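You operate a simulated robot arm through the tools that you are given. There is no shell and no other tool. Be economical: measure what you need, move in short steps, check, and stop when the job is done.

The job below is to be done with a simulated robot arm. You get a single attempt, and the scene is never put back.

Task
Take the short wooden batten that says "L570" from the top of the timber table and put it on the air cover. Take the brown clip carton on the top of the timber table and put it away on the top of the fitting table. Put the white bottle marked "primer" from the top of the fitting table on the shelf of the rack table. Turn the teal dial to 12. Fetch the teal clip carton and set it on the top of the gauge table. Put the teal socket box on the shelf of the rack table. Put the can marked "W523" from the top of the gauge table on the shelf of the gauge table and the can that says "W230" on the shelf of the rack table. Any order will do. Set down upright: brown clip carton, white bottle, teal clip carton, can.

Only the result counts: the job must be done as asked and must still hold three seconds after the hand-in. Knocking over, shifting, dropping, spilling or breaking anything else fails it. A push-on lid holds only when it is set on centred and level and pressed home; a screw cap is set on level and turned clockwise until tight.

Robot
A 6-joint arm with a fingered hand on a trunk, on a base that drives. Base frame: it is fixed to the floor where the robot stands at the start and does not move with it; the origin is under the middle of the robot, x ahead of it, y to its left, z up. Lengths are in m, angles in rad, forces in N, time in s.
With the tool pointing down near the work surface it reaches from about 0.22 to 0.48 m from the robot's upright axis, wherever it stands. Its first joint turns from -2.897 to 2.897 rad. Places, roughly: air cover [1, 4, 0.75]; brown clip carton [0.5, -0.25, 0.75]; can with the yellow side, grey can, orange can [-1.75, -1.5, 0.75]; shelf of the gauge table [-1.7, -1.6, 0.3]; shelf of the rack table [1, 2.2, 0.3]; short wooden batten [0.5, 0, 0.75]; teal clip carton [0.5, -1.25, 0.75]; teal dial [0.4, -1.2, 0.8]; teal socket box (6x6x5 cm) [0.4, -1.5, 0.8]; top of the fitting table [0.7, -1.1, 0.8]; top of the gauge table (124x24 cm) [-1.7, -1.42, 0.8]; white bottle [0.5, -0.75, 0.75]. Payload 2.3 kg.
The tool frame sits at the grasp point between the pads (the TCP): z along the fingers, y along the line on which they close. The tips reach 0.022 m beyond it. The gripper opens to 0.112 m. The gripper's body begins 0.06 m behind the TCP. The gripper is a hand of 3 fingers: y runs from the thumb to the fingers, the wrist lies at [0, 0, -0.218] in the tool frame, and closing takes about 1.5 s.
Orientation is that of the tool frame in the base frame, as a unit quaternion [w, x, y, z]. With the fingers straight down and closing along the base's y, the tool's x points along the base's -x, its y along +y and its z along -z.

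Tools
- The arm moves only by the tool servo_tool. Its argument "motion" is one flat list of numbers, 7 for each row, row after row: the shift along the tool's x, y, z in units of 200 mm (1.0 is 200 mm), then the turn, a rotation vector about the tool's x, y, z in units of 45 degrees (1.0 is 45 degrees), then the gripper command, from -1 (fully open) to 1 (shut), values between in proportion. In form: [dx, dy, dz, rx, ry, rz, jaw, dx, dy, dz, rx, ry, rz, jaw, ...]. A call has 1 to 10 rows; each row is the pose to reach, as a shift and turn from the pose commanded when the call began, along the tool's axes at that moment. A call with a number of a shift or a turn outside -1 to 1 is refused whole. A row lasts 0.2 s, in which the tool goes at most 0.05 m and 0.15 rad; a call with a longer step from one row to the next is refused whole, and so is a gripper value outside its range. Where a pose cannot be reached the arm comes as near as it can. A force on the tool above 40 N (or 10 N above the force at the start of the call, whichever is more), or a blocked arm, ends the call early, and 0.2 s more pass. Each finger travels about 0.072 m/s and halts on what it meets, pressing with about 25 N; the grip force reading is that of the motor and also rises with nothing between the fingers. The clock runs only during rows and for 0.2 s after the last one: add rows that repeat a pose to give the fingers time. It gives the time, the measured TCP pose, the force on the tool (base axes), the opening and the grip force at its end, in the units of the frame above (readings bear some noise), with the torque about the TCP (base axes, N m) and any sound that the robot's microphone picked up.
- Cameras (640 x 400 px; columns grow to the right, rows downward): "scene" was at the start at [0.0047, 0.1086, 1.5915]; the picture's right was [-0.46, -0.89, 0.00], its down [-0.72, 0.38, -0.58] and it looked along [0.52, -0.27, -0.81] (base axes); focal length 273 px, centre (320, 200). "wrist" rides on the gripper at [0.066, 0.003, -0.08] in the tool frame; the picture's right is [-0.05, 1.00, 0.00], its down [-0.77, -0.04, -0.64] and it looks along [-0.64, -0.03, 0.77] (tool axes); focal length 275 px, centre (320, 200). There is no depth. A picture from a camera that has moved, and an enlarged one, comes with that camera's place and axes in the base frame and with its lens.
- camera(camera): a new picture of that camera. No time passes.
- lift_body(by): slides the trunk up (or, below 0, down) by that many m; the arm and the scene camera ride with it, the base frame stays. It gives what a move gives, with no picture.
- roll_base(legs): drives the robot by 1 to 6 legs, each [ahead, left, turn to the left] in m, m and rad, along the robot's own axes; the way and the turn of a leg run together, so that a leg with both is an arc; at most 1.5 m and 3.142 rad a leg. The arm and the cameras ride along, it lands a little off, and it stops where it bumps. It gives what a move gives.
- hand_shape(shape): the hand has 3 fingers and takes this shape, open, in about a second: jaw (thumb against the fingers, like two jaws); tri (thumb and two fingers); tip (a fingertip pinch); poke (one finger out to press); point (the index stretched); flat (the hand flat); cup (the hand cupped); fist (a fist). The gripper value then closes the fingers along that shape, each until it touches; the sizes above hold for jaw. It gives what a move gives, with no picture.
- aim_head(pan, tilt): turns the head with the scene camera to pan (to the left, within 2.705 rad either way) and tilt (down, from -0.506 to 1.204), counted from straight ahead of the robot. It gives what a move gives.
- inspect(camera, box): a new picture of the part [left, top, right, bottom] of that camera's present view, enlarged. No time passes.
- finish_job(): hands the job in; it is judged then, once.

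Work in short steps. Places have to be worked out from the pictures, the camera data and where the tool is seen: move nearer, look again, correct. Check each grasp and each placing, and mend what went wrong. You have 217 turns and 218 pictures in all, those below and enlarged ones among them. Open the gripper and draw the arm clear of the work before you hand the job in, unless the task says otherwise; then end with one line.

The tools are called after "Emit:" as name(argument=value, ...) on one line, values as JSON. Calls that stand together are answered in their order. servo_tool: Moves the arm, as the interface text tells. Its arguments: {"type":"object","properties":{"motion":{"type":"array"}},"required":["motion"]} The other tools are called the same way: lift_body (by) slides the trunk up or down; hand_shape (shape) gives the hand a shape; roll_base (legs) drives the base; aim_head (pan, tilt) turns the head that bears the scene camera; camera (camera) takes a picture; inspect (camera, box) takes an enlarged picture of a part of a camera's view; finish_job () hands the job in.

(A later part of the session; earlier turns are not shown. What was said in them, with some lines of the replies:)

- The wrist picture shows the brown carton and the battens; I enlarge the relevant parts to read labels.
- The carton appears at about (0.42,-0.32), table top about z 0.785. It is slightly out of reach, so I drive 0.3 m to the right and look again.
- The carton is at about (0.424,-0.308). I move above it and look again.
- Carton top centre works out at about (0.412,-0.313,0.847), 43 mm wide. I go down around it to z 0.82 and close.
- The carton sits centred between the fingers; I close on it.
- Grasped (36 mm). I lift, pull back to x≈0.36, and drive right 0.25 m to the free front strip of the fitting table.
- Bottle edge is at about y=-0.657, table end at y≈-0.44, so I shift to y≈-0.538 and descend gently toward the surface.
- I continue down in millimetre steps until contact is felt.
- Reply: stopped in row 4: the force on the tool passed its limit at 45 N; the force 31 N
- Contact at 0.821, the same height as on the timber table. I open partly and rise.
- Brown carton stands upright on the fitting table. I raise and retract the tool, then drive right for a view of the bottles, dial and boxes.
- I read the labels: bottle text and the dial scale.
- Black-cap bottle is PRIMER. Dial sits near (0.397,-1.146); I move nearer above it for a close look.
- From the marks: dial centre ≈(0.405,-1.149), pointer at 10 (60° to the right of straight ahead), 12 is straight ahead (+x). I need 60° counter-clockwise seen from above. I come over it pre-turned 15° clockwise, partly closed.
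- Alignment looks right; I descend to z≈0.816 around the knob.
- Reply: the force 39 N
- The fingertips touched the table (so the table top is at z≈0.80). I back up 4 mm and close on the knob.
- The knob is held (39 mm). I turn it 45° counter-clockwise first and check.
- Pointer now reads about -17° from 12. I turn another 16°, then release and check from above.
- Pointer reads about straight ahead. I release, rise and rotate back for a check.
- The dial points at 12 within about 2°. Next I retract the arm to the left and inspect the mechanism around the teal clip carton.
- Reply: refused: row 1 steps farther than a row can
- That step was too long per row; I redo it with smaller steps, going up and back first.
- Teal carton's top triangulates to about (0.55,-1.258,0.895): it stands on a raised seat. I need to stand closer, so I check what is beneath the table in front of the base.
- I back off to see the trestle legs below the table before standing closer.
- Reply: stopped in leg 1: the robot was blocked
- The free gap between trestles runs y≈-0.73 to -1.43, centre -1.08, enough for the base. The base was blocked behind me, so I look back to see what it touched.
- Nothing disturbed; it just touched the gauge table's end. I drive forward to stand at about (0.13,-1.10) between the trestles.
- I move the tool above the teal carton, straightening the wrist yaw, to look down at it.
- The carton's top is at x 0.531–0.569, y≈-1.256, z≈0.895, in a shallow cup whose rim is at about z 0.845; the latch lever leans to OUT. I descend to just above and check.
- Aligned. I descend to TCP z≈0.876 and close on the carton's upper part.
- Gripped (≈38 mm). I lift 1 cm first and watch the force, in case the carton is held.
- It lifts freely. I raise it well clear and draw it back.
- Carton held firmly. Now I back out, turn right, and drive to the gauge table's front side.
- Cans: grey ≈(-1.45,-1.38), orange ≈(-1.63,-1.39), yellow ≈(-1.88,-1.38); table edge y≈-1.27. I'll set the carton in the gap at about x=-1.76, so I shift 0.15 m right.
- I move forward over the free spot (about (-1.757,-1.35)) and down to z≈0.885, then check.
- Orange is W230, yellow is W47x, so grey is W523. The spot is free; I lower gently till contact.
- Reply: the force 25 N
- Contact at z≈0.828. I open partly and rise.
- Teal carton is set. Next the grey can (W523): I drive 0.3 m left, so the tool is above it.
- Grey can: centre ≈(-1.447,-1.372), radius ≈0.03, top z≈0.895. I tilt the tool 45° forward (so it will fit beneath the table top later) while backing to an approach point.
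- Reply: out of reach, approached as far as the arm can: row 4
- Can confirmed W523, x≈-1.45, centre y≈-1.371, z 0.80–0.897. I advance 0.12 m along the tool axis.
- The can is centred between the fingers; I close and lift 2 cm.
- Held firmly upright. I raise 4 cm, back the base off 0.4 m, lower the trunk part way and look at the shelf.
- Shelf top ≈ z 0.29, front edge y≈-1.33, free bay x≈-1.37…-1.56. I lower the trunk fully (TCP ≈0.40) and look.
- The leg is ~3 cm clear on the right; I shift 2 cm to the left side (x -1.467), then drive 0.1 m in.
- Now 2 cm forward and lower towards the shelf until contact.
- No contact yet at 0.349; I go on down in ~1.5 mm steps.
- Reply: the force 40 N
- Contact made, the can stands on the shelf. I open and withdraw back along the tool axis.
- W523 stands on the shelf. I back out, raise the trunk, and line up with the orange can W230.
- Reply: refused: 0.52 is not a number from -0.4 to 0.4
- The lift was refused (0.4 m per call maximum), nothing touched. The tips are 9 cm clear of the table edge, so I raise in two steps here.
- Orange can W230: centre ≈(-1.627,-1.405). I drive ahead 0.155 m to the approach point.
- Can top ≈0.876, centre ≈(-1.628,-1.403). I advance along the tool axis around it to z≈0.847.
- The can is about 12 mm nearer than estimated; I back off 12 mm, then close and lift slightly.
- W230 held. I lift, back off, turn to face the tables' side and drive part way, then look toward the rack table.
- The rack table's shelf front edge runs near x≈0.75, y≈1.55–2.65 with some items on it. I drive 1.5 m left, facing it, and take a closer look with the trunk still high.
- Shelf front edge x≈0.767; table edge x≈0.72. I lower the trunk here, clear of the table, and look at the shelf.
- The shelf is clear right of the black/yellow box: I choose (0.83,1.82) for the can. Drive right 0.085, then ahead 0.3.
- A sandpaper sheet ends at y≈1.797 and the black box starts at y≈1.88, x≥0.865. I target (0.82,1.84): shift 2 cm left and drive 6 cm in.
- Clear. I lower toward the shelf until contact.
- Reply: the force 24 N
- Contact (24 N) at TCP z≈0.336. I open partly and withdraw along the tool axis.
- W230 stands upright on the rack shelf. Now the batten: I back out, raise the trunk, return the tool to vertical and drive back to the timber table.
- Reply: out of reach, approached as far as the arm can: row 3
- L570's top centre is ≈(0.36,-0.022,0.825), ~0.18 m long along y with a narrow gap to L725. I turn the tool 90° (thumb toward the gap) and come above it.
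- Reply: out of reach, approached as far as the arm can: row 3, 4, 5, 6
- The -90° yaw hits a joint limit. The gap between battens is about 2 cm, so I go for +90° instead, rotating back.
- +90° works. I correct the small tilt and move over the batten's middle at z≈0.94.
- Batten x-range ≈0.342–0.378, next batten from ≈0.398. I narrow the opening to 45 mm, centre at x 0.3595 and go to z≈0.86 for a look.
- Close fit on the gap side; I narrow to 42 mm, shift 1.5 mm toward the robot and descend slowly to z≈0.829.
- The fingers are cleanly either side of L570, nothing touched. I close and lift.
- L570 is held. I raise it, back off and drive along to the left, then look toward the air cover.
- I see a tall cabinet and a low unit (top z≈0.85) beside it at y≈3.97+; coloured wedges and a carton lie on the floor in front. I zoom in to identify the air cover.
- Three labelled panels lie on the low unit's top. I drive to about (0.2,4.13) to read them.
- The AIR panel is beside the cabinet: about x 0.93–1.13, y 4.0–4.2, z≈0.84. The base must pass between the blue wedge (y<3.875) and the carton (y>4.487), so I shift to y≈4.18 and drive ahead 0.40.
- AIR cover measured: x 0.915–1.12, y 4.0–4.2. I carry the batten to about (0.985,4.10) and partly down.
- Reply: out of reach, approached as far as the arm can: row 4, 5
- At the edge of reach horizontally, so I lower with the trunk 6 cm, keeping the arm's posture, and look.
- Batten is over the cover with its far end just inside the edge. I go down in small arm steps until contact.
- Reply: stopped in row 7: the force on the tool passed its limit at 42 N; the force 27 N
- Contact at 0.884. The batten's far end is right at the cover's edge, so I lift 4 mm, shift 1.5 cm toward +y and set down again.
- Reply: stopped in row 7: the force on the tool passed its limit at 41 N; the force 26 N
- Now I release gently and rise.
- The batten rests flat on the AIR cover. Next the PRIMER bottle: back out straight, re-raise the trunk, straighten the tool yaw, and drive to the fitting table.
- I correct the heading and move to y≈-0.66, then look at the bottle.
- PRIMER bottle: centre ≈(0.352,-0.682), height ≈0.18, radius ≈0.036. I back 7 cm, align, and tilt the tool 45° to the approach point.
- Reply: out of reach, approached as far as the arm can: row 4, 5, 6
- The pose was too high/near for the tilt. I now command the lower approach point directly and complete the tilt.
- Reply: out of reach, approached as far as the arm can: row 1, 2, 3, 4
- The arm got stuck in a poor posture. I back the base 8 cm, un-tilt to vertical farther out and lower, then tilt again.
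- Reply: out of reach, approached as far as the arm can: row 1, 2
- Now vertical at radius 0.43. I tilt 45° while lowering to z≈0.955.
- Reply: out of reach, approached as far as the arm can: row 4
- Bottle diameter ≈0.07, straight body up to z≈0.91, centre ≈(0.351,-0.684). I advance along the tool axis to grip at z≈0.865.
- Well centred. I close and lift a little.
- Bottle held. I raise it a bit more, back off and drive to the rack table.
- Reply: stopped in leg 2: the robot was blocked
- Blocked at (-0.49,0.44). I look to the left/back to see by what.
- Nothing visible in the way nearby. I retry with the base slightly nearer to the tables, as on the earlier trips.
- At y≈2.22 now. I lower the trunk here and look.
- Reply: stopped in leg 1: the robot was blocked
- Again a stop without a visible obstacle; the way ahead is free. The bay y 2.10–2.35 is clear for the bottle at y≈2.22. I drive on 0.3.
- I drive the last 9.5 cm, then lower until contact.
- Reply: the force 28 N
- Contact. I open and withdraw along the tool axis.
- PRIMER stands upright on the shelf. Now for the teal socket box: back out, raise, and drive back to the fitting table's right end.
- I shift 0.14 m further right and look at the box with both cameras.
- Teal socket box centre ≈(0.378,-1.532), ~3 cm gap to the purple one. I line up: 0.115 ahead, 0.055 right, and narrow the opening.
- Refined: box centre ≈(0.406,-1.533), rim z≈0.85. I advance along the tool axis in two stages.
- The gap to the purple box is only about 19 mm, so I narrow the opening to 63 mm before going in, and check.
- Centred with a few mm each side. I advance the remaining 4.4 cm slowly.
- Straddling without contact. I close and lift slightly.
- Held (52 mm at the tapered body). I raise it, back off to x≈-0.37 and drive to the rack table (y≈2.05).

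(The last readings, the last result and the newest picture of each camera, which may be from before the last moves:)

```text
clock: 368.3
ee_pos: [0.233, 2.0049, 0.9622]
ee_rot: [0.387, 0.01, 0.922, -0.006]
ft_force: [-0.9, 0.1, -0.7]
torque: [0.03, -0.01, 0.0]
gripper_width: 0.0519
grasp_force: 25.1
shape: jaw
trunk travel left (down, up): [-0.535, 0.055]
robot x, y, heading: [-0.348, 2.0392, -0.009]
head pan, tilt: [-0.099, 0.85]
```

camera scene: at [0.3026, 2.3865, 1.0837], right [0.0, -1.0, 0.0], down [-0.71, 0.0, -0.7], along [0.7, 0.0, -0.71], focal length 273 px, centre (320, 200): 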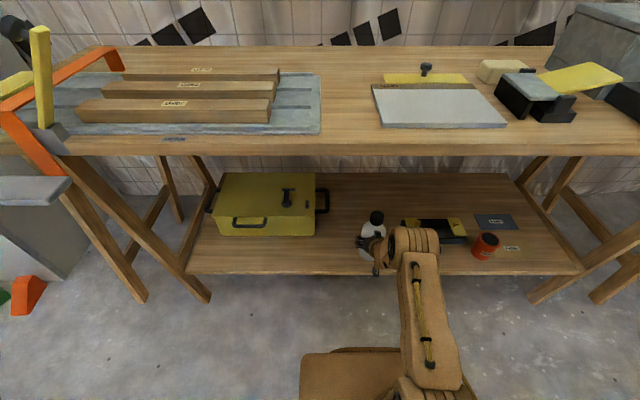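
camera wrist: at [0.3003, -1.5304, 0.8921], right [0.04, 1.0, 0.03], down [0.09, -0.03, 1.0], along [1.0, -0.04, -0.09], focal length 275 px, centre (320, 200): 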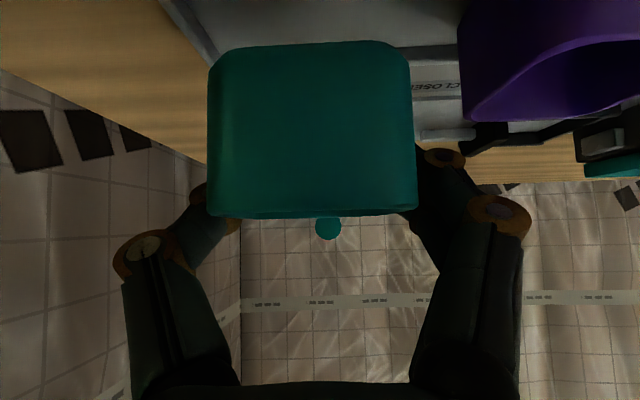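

I lower the trunk and approach the shelf, aligning to y≈2.03.

Emit:
lift_body(by=-0.4)

Emit:
lift_body(by=-0.13)

Emit:
roll_base(legs=[[0, 0.02, 0.009], [0.45, 0, 0]])

Emit:
camera(camera="scene")

Emit:
camera(camera="wrist")

```text
clock: 372.2
ee_pos: [0.2338, 2.0045, 0.5626]
ee_rot: [0.387, 0.011, 0.922, -0.006]
ft_force: [-0.1, -0.3, -1.3]
torque: [-0.05, 0.03, 0.01]
gripper_width: 0.0516
grasp_force: 25.2
shape: jaw
trunk travel left (down, up): [-0.135, 0.455]
robot x, y, heading: [-0.3463, 2.0352, -0.01]
head pan, tilt: [-0.099, 0.85]
```

```text
clock: 373.7
ee_pos: [0.2326, 2.0033, 0.433]
ee_rot: [0.387, 0.01, 0.922, -0.006]
ft_force: [-0.7, -0.8, -0.1]
torque: [0.0, 0.0, 0.01]
gripper_width: 0.0519
grasp_force: 25.0
shape: jaw
trunk travel left (down, up): [-0.005, 0.585]
robot x, y, heading: [-0.3497, 2.0403, -0.011]
head pan, tilt: [-0.099, 0.85]
```

```text
clock: 376.9
ee_pos: [0.6839, 2.0313, 0.4319]
ee_rot: [0.386, 0.005, 0.923, -0.004]
ft_force: [-1.0, 0.0, -0.3]
torque: [0.04, -0.03, 0.0]
gripper_width: 0.0519
grasp_force: 25.1
shape: jaw
trunk travel left (down, up): [-0.005, 0.585]
robot x, y, heading: [0.1024, 2.058, -0.002]
head pan, tilt: [-0.099, 0.85]
```

```text
94 pictures are left
camera scene: at [0.1192, 2.194, 1.0791], right [-0.1, -0.99, 0.0], down [-0.75, 0.07, -0.66], along [0.66, -0.07, -0.75], focal length 273 px, centre (320, 200)
```

scene: 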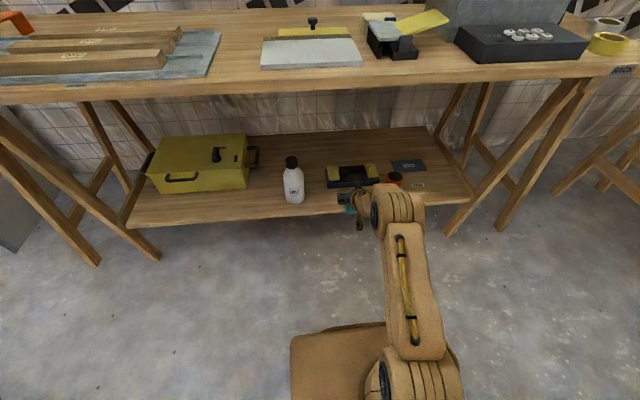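

```text
93 pictures are left
camera wrist: at [0.5801, 2.0349, 0.4414], right [0.05, 1.0, 0.03], down [0.09, -0.03, 1.0], along [1.0, -0.04, -0.09], focal length 275 px, centre (320, 200)
```

wrist: 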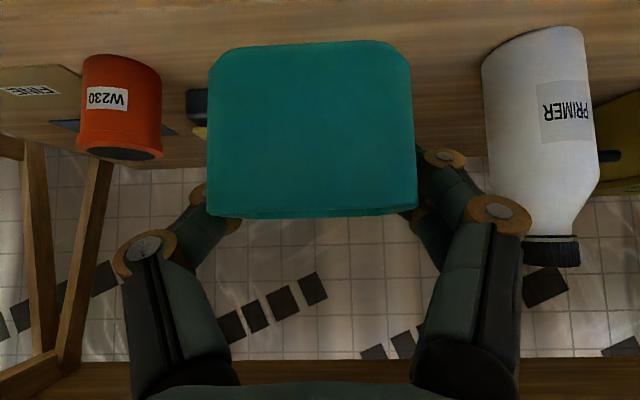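

The spot between can and bottle is free. I drive in 12.5 cm and lower to contact.

Emit:
roll_base(legs=[[0.125, 0, 0]])

Emit:
servo_tool(motion=[0.1, 0, 0.1, 0, 0, 0, 1, 0.2, 0, 0.2, 0, 0, 0, 1, 0.3, 0, 0.3, 0, 0, 0, 1, 0.32, 0, 0.32, 0, 0, 0, 1, 0.33, 0, 0.33, 0, 0, 0, 1, 0.34, 0, 0.34, 0, 0, 0, 1, 0.35, 0, 0.35, 0, 0, 0, 1, 0.36, 0, 0.36, 0, 0, 0, 1, 0.37, 0, 0.37, 0, 0, 0, 1, 0.38, 0, 0.38, 0, 0, 0, 1])

Emit:
camera(camera="wrist")

```text
clock: 378.1
ee_pos: [0.809, 2.0308, 0.4328]
ee_rot: [0.387, 0.005, 0.922, -0.003]
ft_force: [0.1, 0.4, -0.2]
torque: [0.01, -0.04, 0.01]
gripper_width: 0.0517
grasp_force: 25.0
shape: jaw
trunk travel left (down, up): [-0.005, 0.585]
robot x, y, heading: [0.2245, 2.0603, 0.001]
head pan, tilt: [-0.099, 0.85]
```

```text
clock: 380.3
ee_pos: [0.8088, 2.0309, 0.3278]
ee_rot: [0.388, 0.005, 0.921, -0.004]
ft_force: [-2.5, -0.7, 13.5]
torque: [-0.02, -0.11, -0.03]
gripper_width: 0.0517
grasp_force: 24.6
shape: jaw
trunk travel left (down, up): [-0.005, 0.585]
robot x, y, heading: [0.2255, 2.0597, -0.0]
head pan, tilt: [-0.099, 0.85]
```

```text
92 pictures are left
camera wrist: at [0.7056, 2.0354, 0.3361], right [0.04, 1.0, 0.03], down [0.08, -0.03, 1.0], along [1.0, -0.04, -0.08], focal length 275 px, centre (320, 200)
```

wrist: 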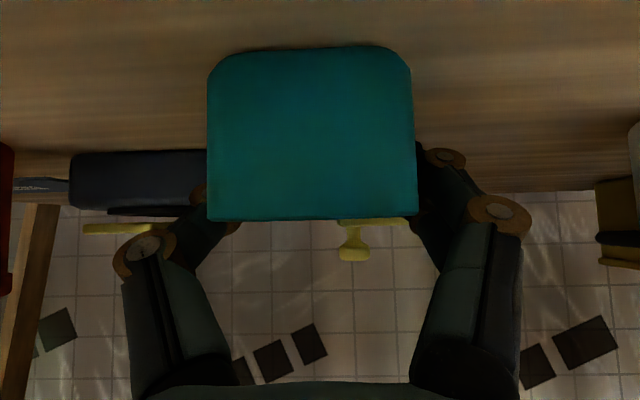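

Contact (≈14 N). I release and withdraw along the tool axis.

Emit:
servo_tool(motion=[0, 0, 0, 0, 0, 0, 0.4, 0, 0, 0, 0, 0, 0, 0, 0, 0, 0, 0, 0, 0, -0.4, 0, 0, 0, 0, 0, 0, -0.4, 0, 0, -0.15, 0, 0, 0, -0.4, 0, 0, -0.3, 0, 0, 0, -0.4, 0, 0, -0.45, 0, 0, 0, -0.4, 0, 0, -0.6, 0, 0, 0, -0.4])

Emit:
camera(camera="wrist")

Emit:
roll_base(legs=[[-0.5, 0, 0]])

Emit:
aim_head(pan=0.0, tilt=0.6)

Emit:
inspect(camera="scene", box=[140, 80, 560, 320])

```text
clock: 382.1
ee_pos: [0.7225, 2.0315, 0.4083]
ee_rot: [0.387, 0.004, 0.922, -0.003]
ft_force: [0.3, 0.2, -0.8]
torque: [0.02, 0.0, -0.02]
gripper_width: 0.0782
grasp_force: 0.0
shape: jaw
trunk travel left (down, up): [-0.005, 0.585]
robot x, y, heading: [0.2265, 2.0608, -0.004]
head pan, tilt: [-0.099, 0.85]
```

```text
91 pictures are left
camera wrist: at [0.6194, 2.0362, 0.4178], right [0.04, 1.0, 0.03], down [0.09, -0.03, 1.0], along [1.0, -0.04, -0.09], focal length 275 px, centre (320, 200)
```

wrist: 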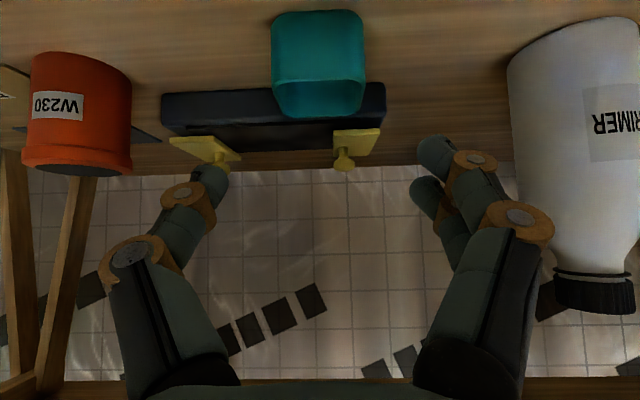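

```text
clock: 385.0
ee_pos: [0.2252, 2.0329, 0.4079]
ee_rot: [0.387, 0.002, 0.922, -0.002]
ft_force: [-0.1, -0.2, -0.8]
torque: [-0.03, 0.0, 0.02]
gripper_width: 0.0779
grasp_force: 0.1
shape: jaw
trunk travel left (down, up): [-0.005, 0.585]
robot x, y, heading: [-0.2709, 2.0573, 0.005]
head pan, tilt: [-0.099, 0.85]
```

```text
clock: 385.8
ee_pos: [0.2254, 2.032, 0.4089]
ee_rot: [0.386, 0.002, 0.922, -0.002]
ft_force: [0.3, -0.3, 0.7]
torque: [0.03, 0.0, 0.03]
gripper_width: 0.078
grasp_force: 0.1
shape: jaw
trunk travel left (down, up): [-0.005, 0.585]
robot x, y, heading: [-0.2712, 2.0612, 0.007]
head pan, tilt: [0.0, 0.6]
```

```text
1.52 times, centred on (350, 200) of scene
camera zoom: at [-0.245, 2.2003, 1.0999], right [0.01, -1.0, 0.0], down [-0.57, 0.0, -0.82], along [0.82, 0.0, -0.57], focal length 416 px, centre (274, 200)
```

zoom: 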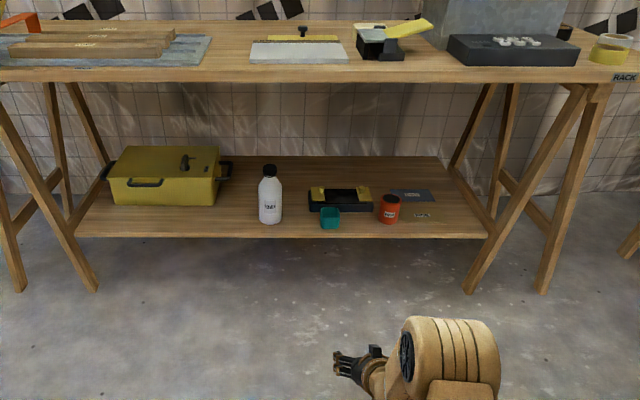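

All items rest upright in their places, and the arm is clear. I open the gripper fully and hand in.

Emit:
servo_tool(motion=[0, 0, 0, 0, 0, 0, -1, 0, 0, 0, 0, 0, 0, -1, 0, 0, 0, 0, 0, 0, -1])

Emit:
finish_job()

```text
clock: 386.6
ee_pos: [0.2251, 2.0316, 0.4081]
ee_rot: [0.387, 0.002, 0.922, -0.002]
ft_force: [0.1, -1.1, 0.4]
torque: [0.02, -0.04, 0.02]
gripper_width: 0.1118
grasp_force: 0.1
shape: jaw
trunk travel left (down, up): [-0.005, 0.585]
robot x, y, heading: [-0.2741, 2.0589, 0.004]
head pan, tilt: [0.0, 0.6]
```

```text
The job is handed in.
```

All eight parts of the job are done and it is handed in: both cartons, the batten, the primer bottle, the socket box and both cans are where you asked, and the teal dial points at 12.
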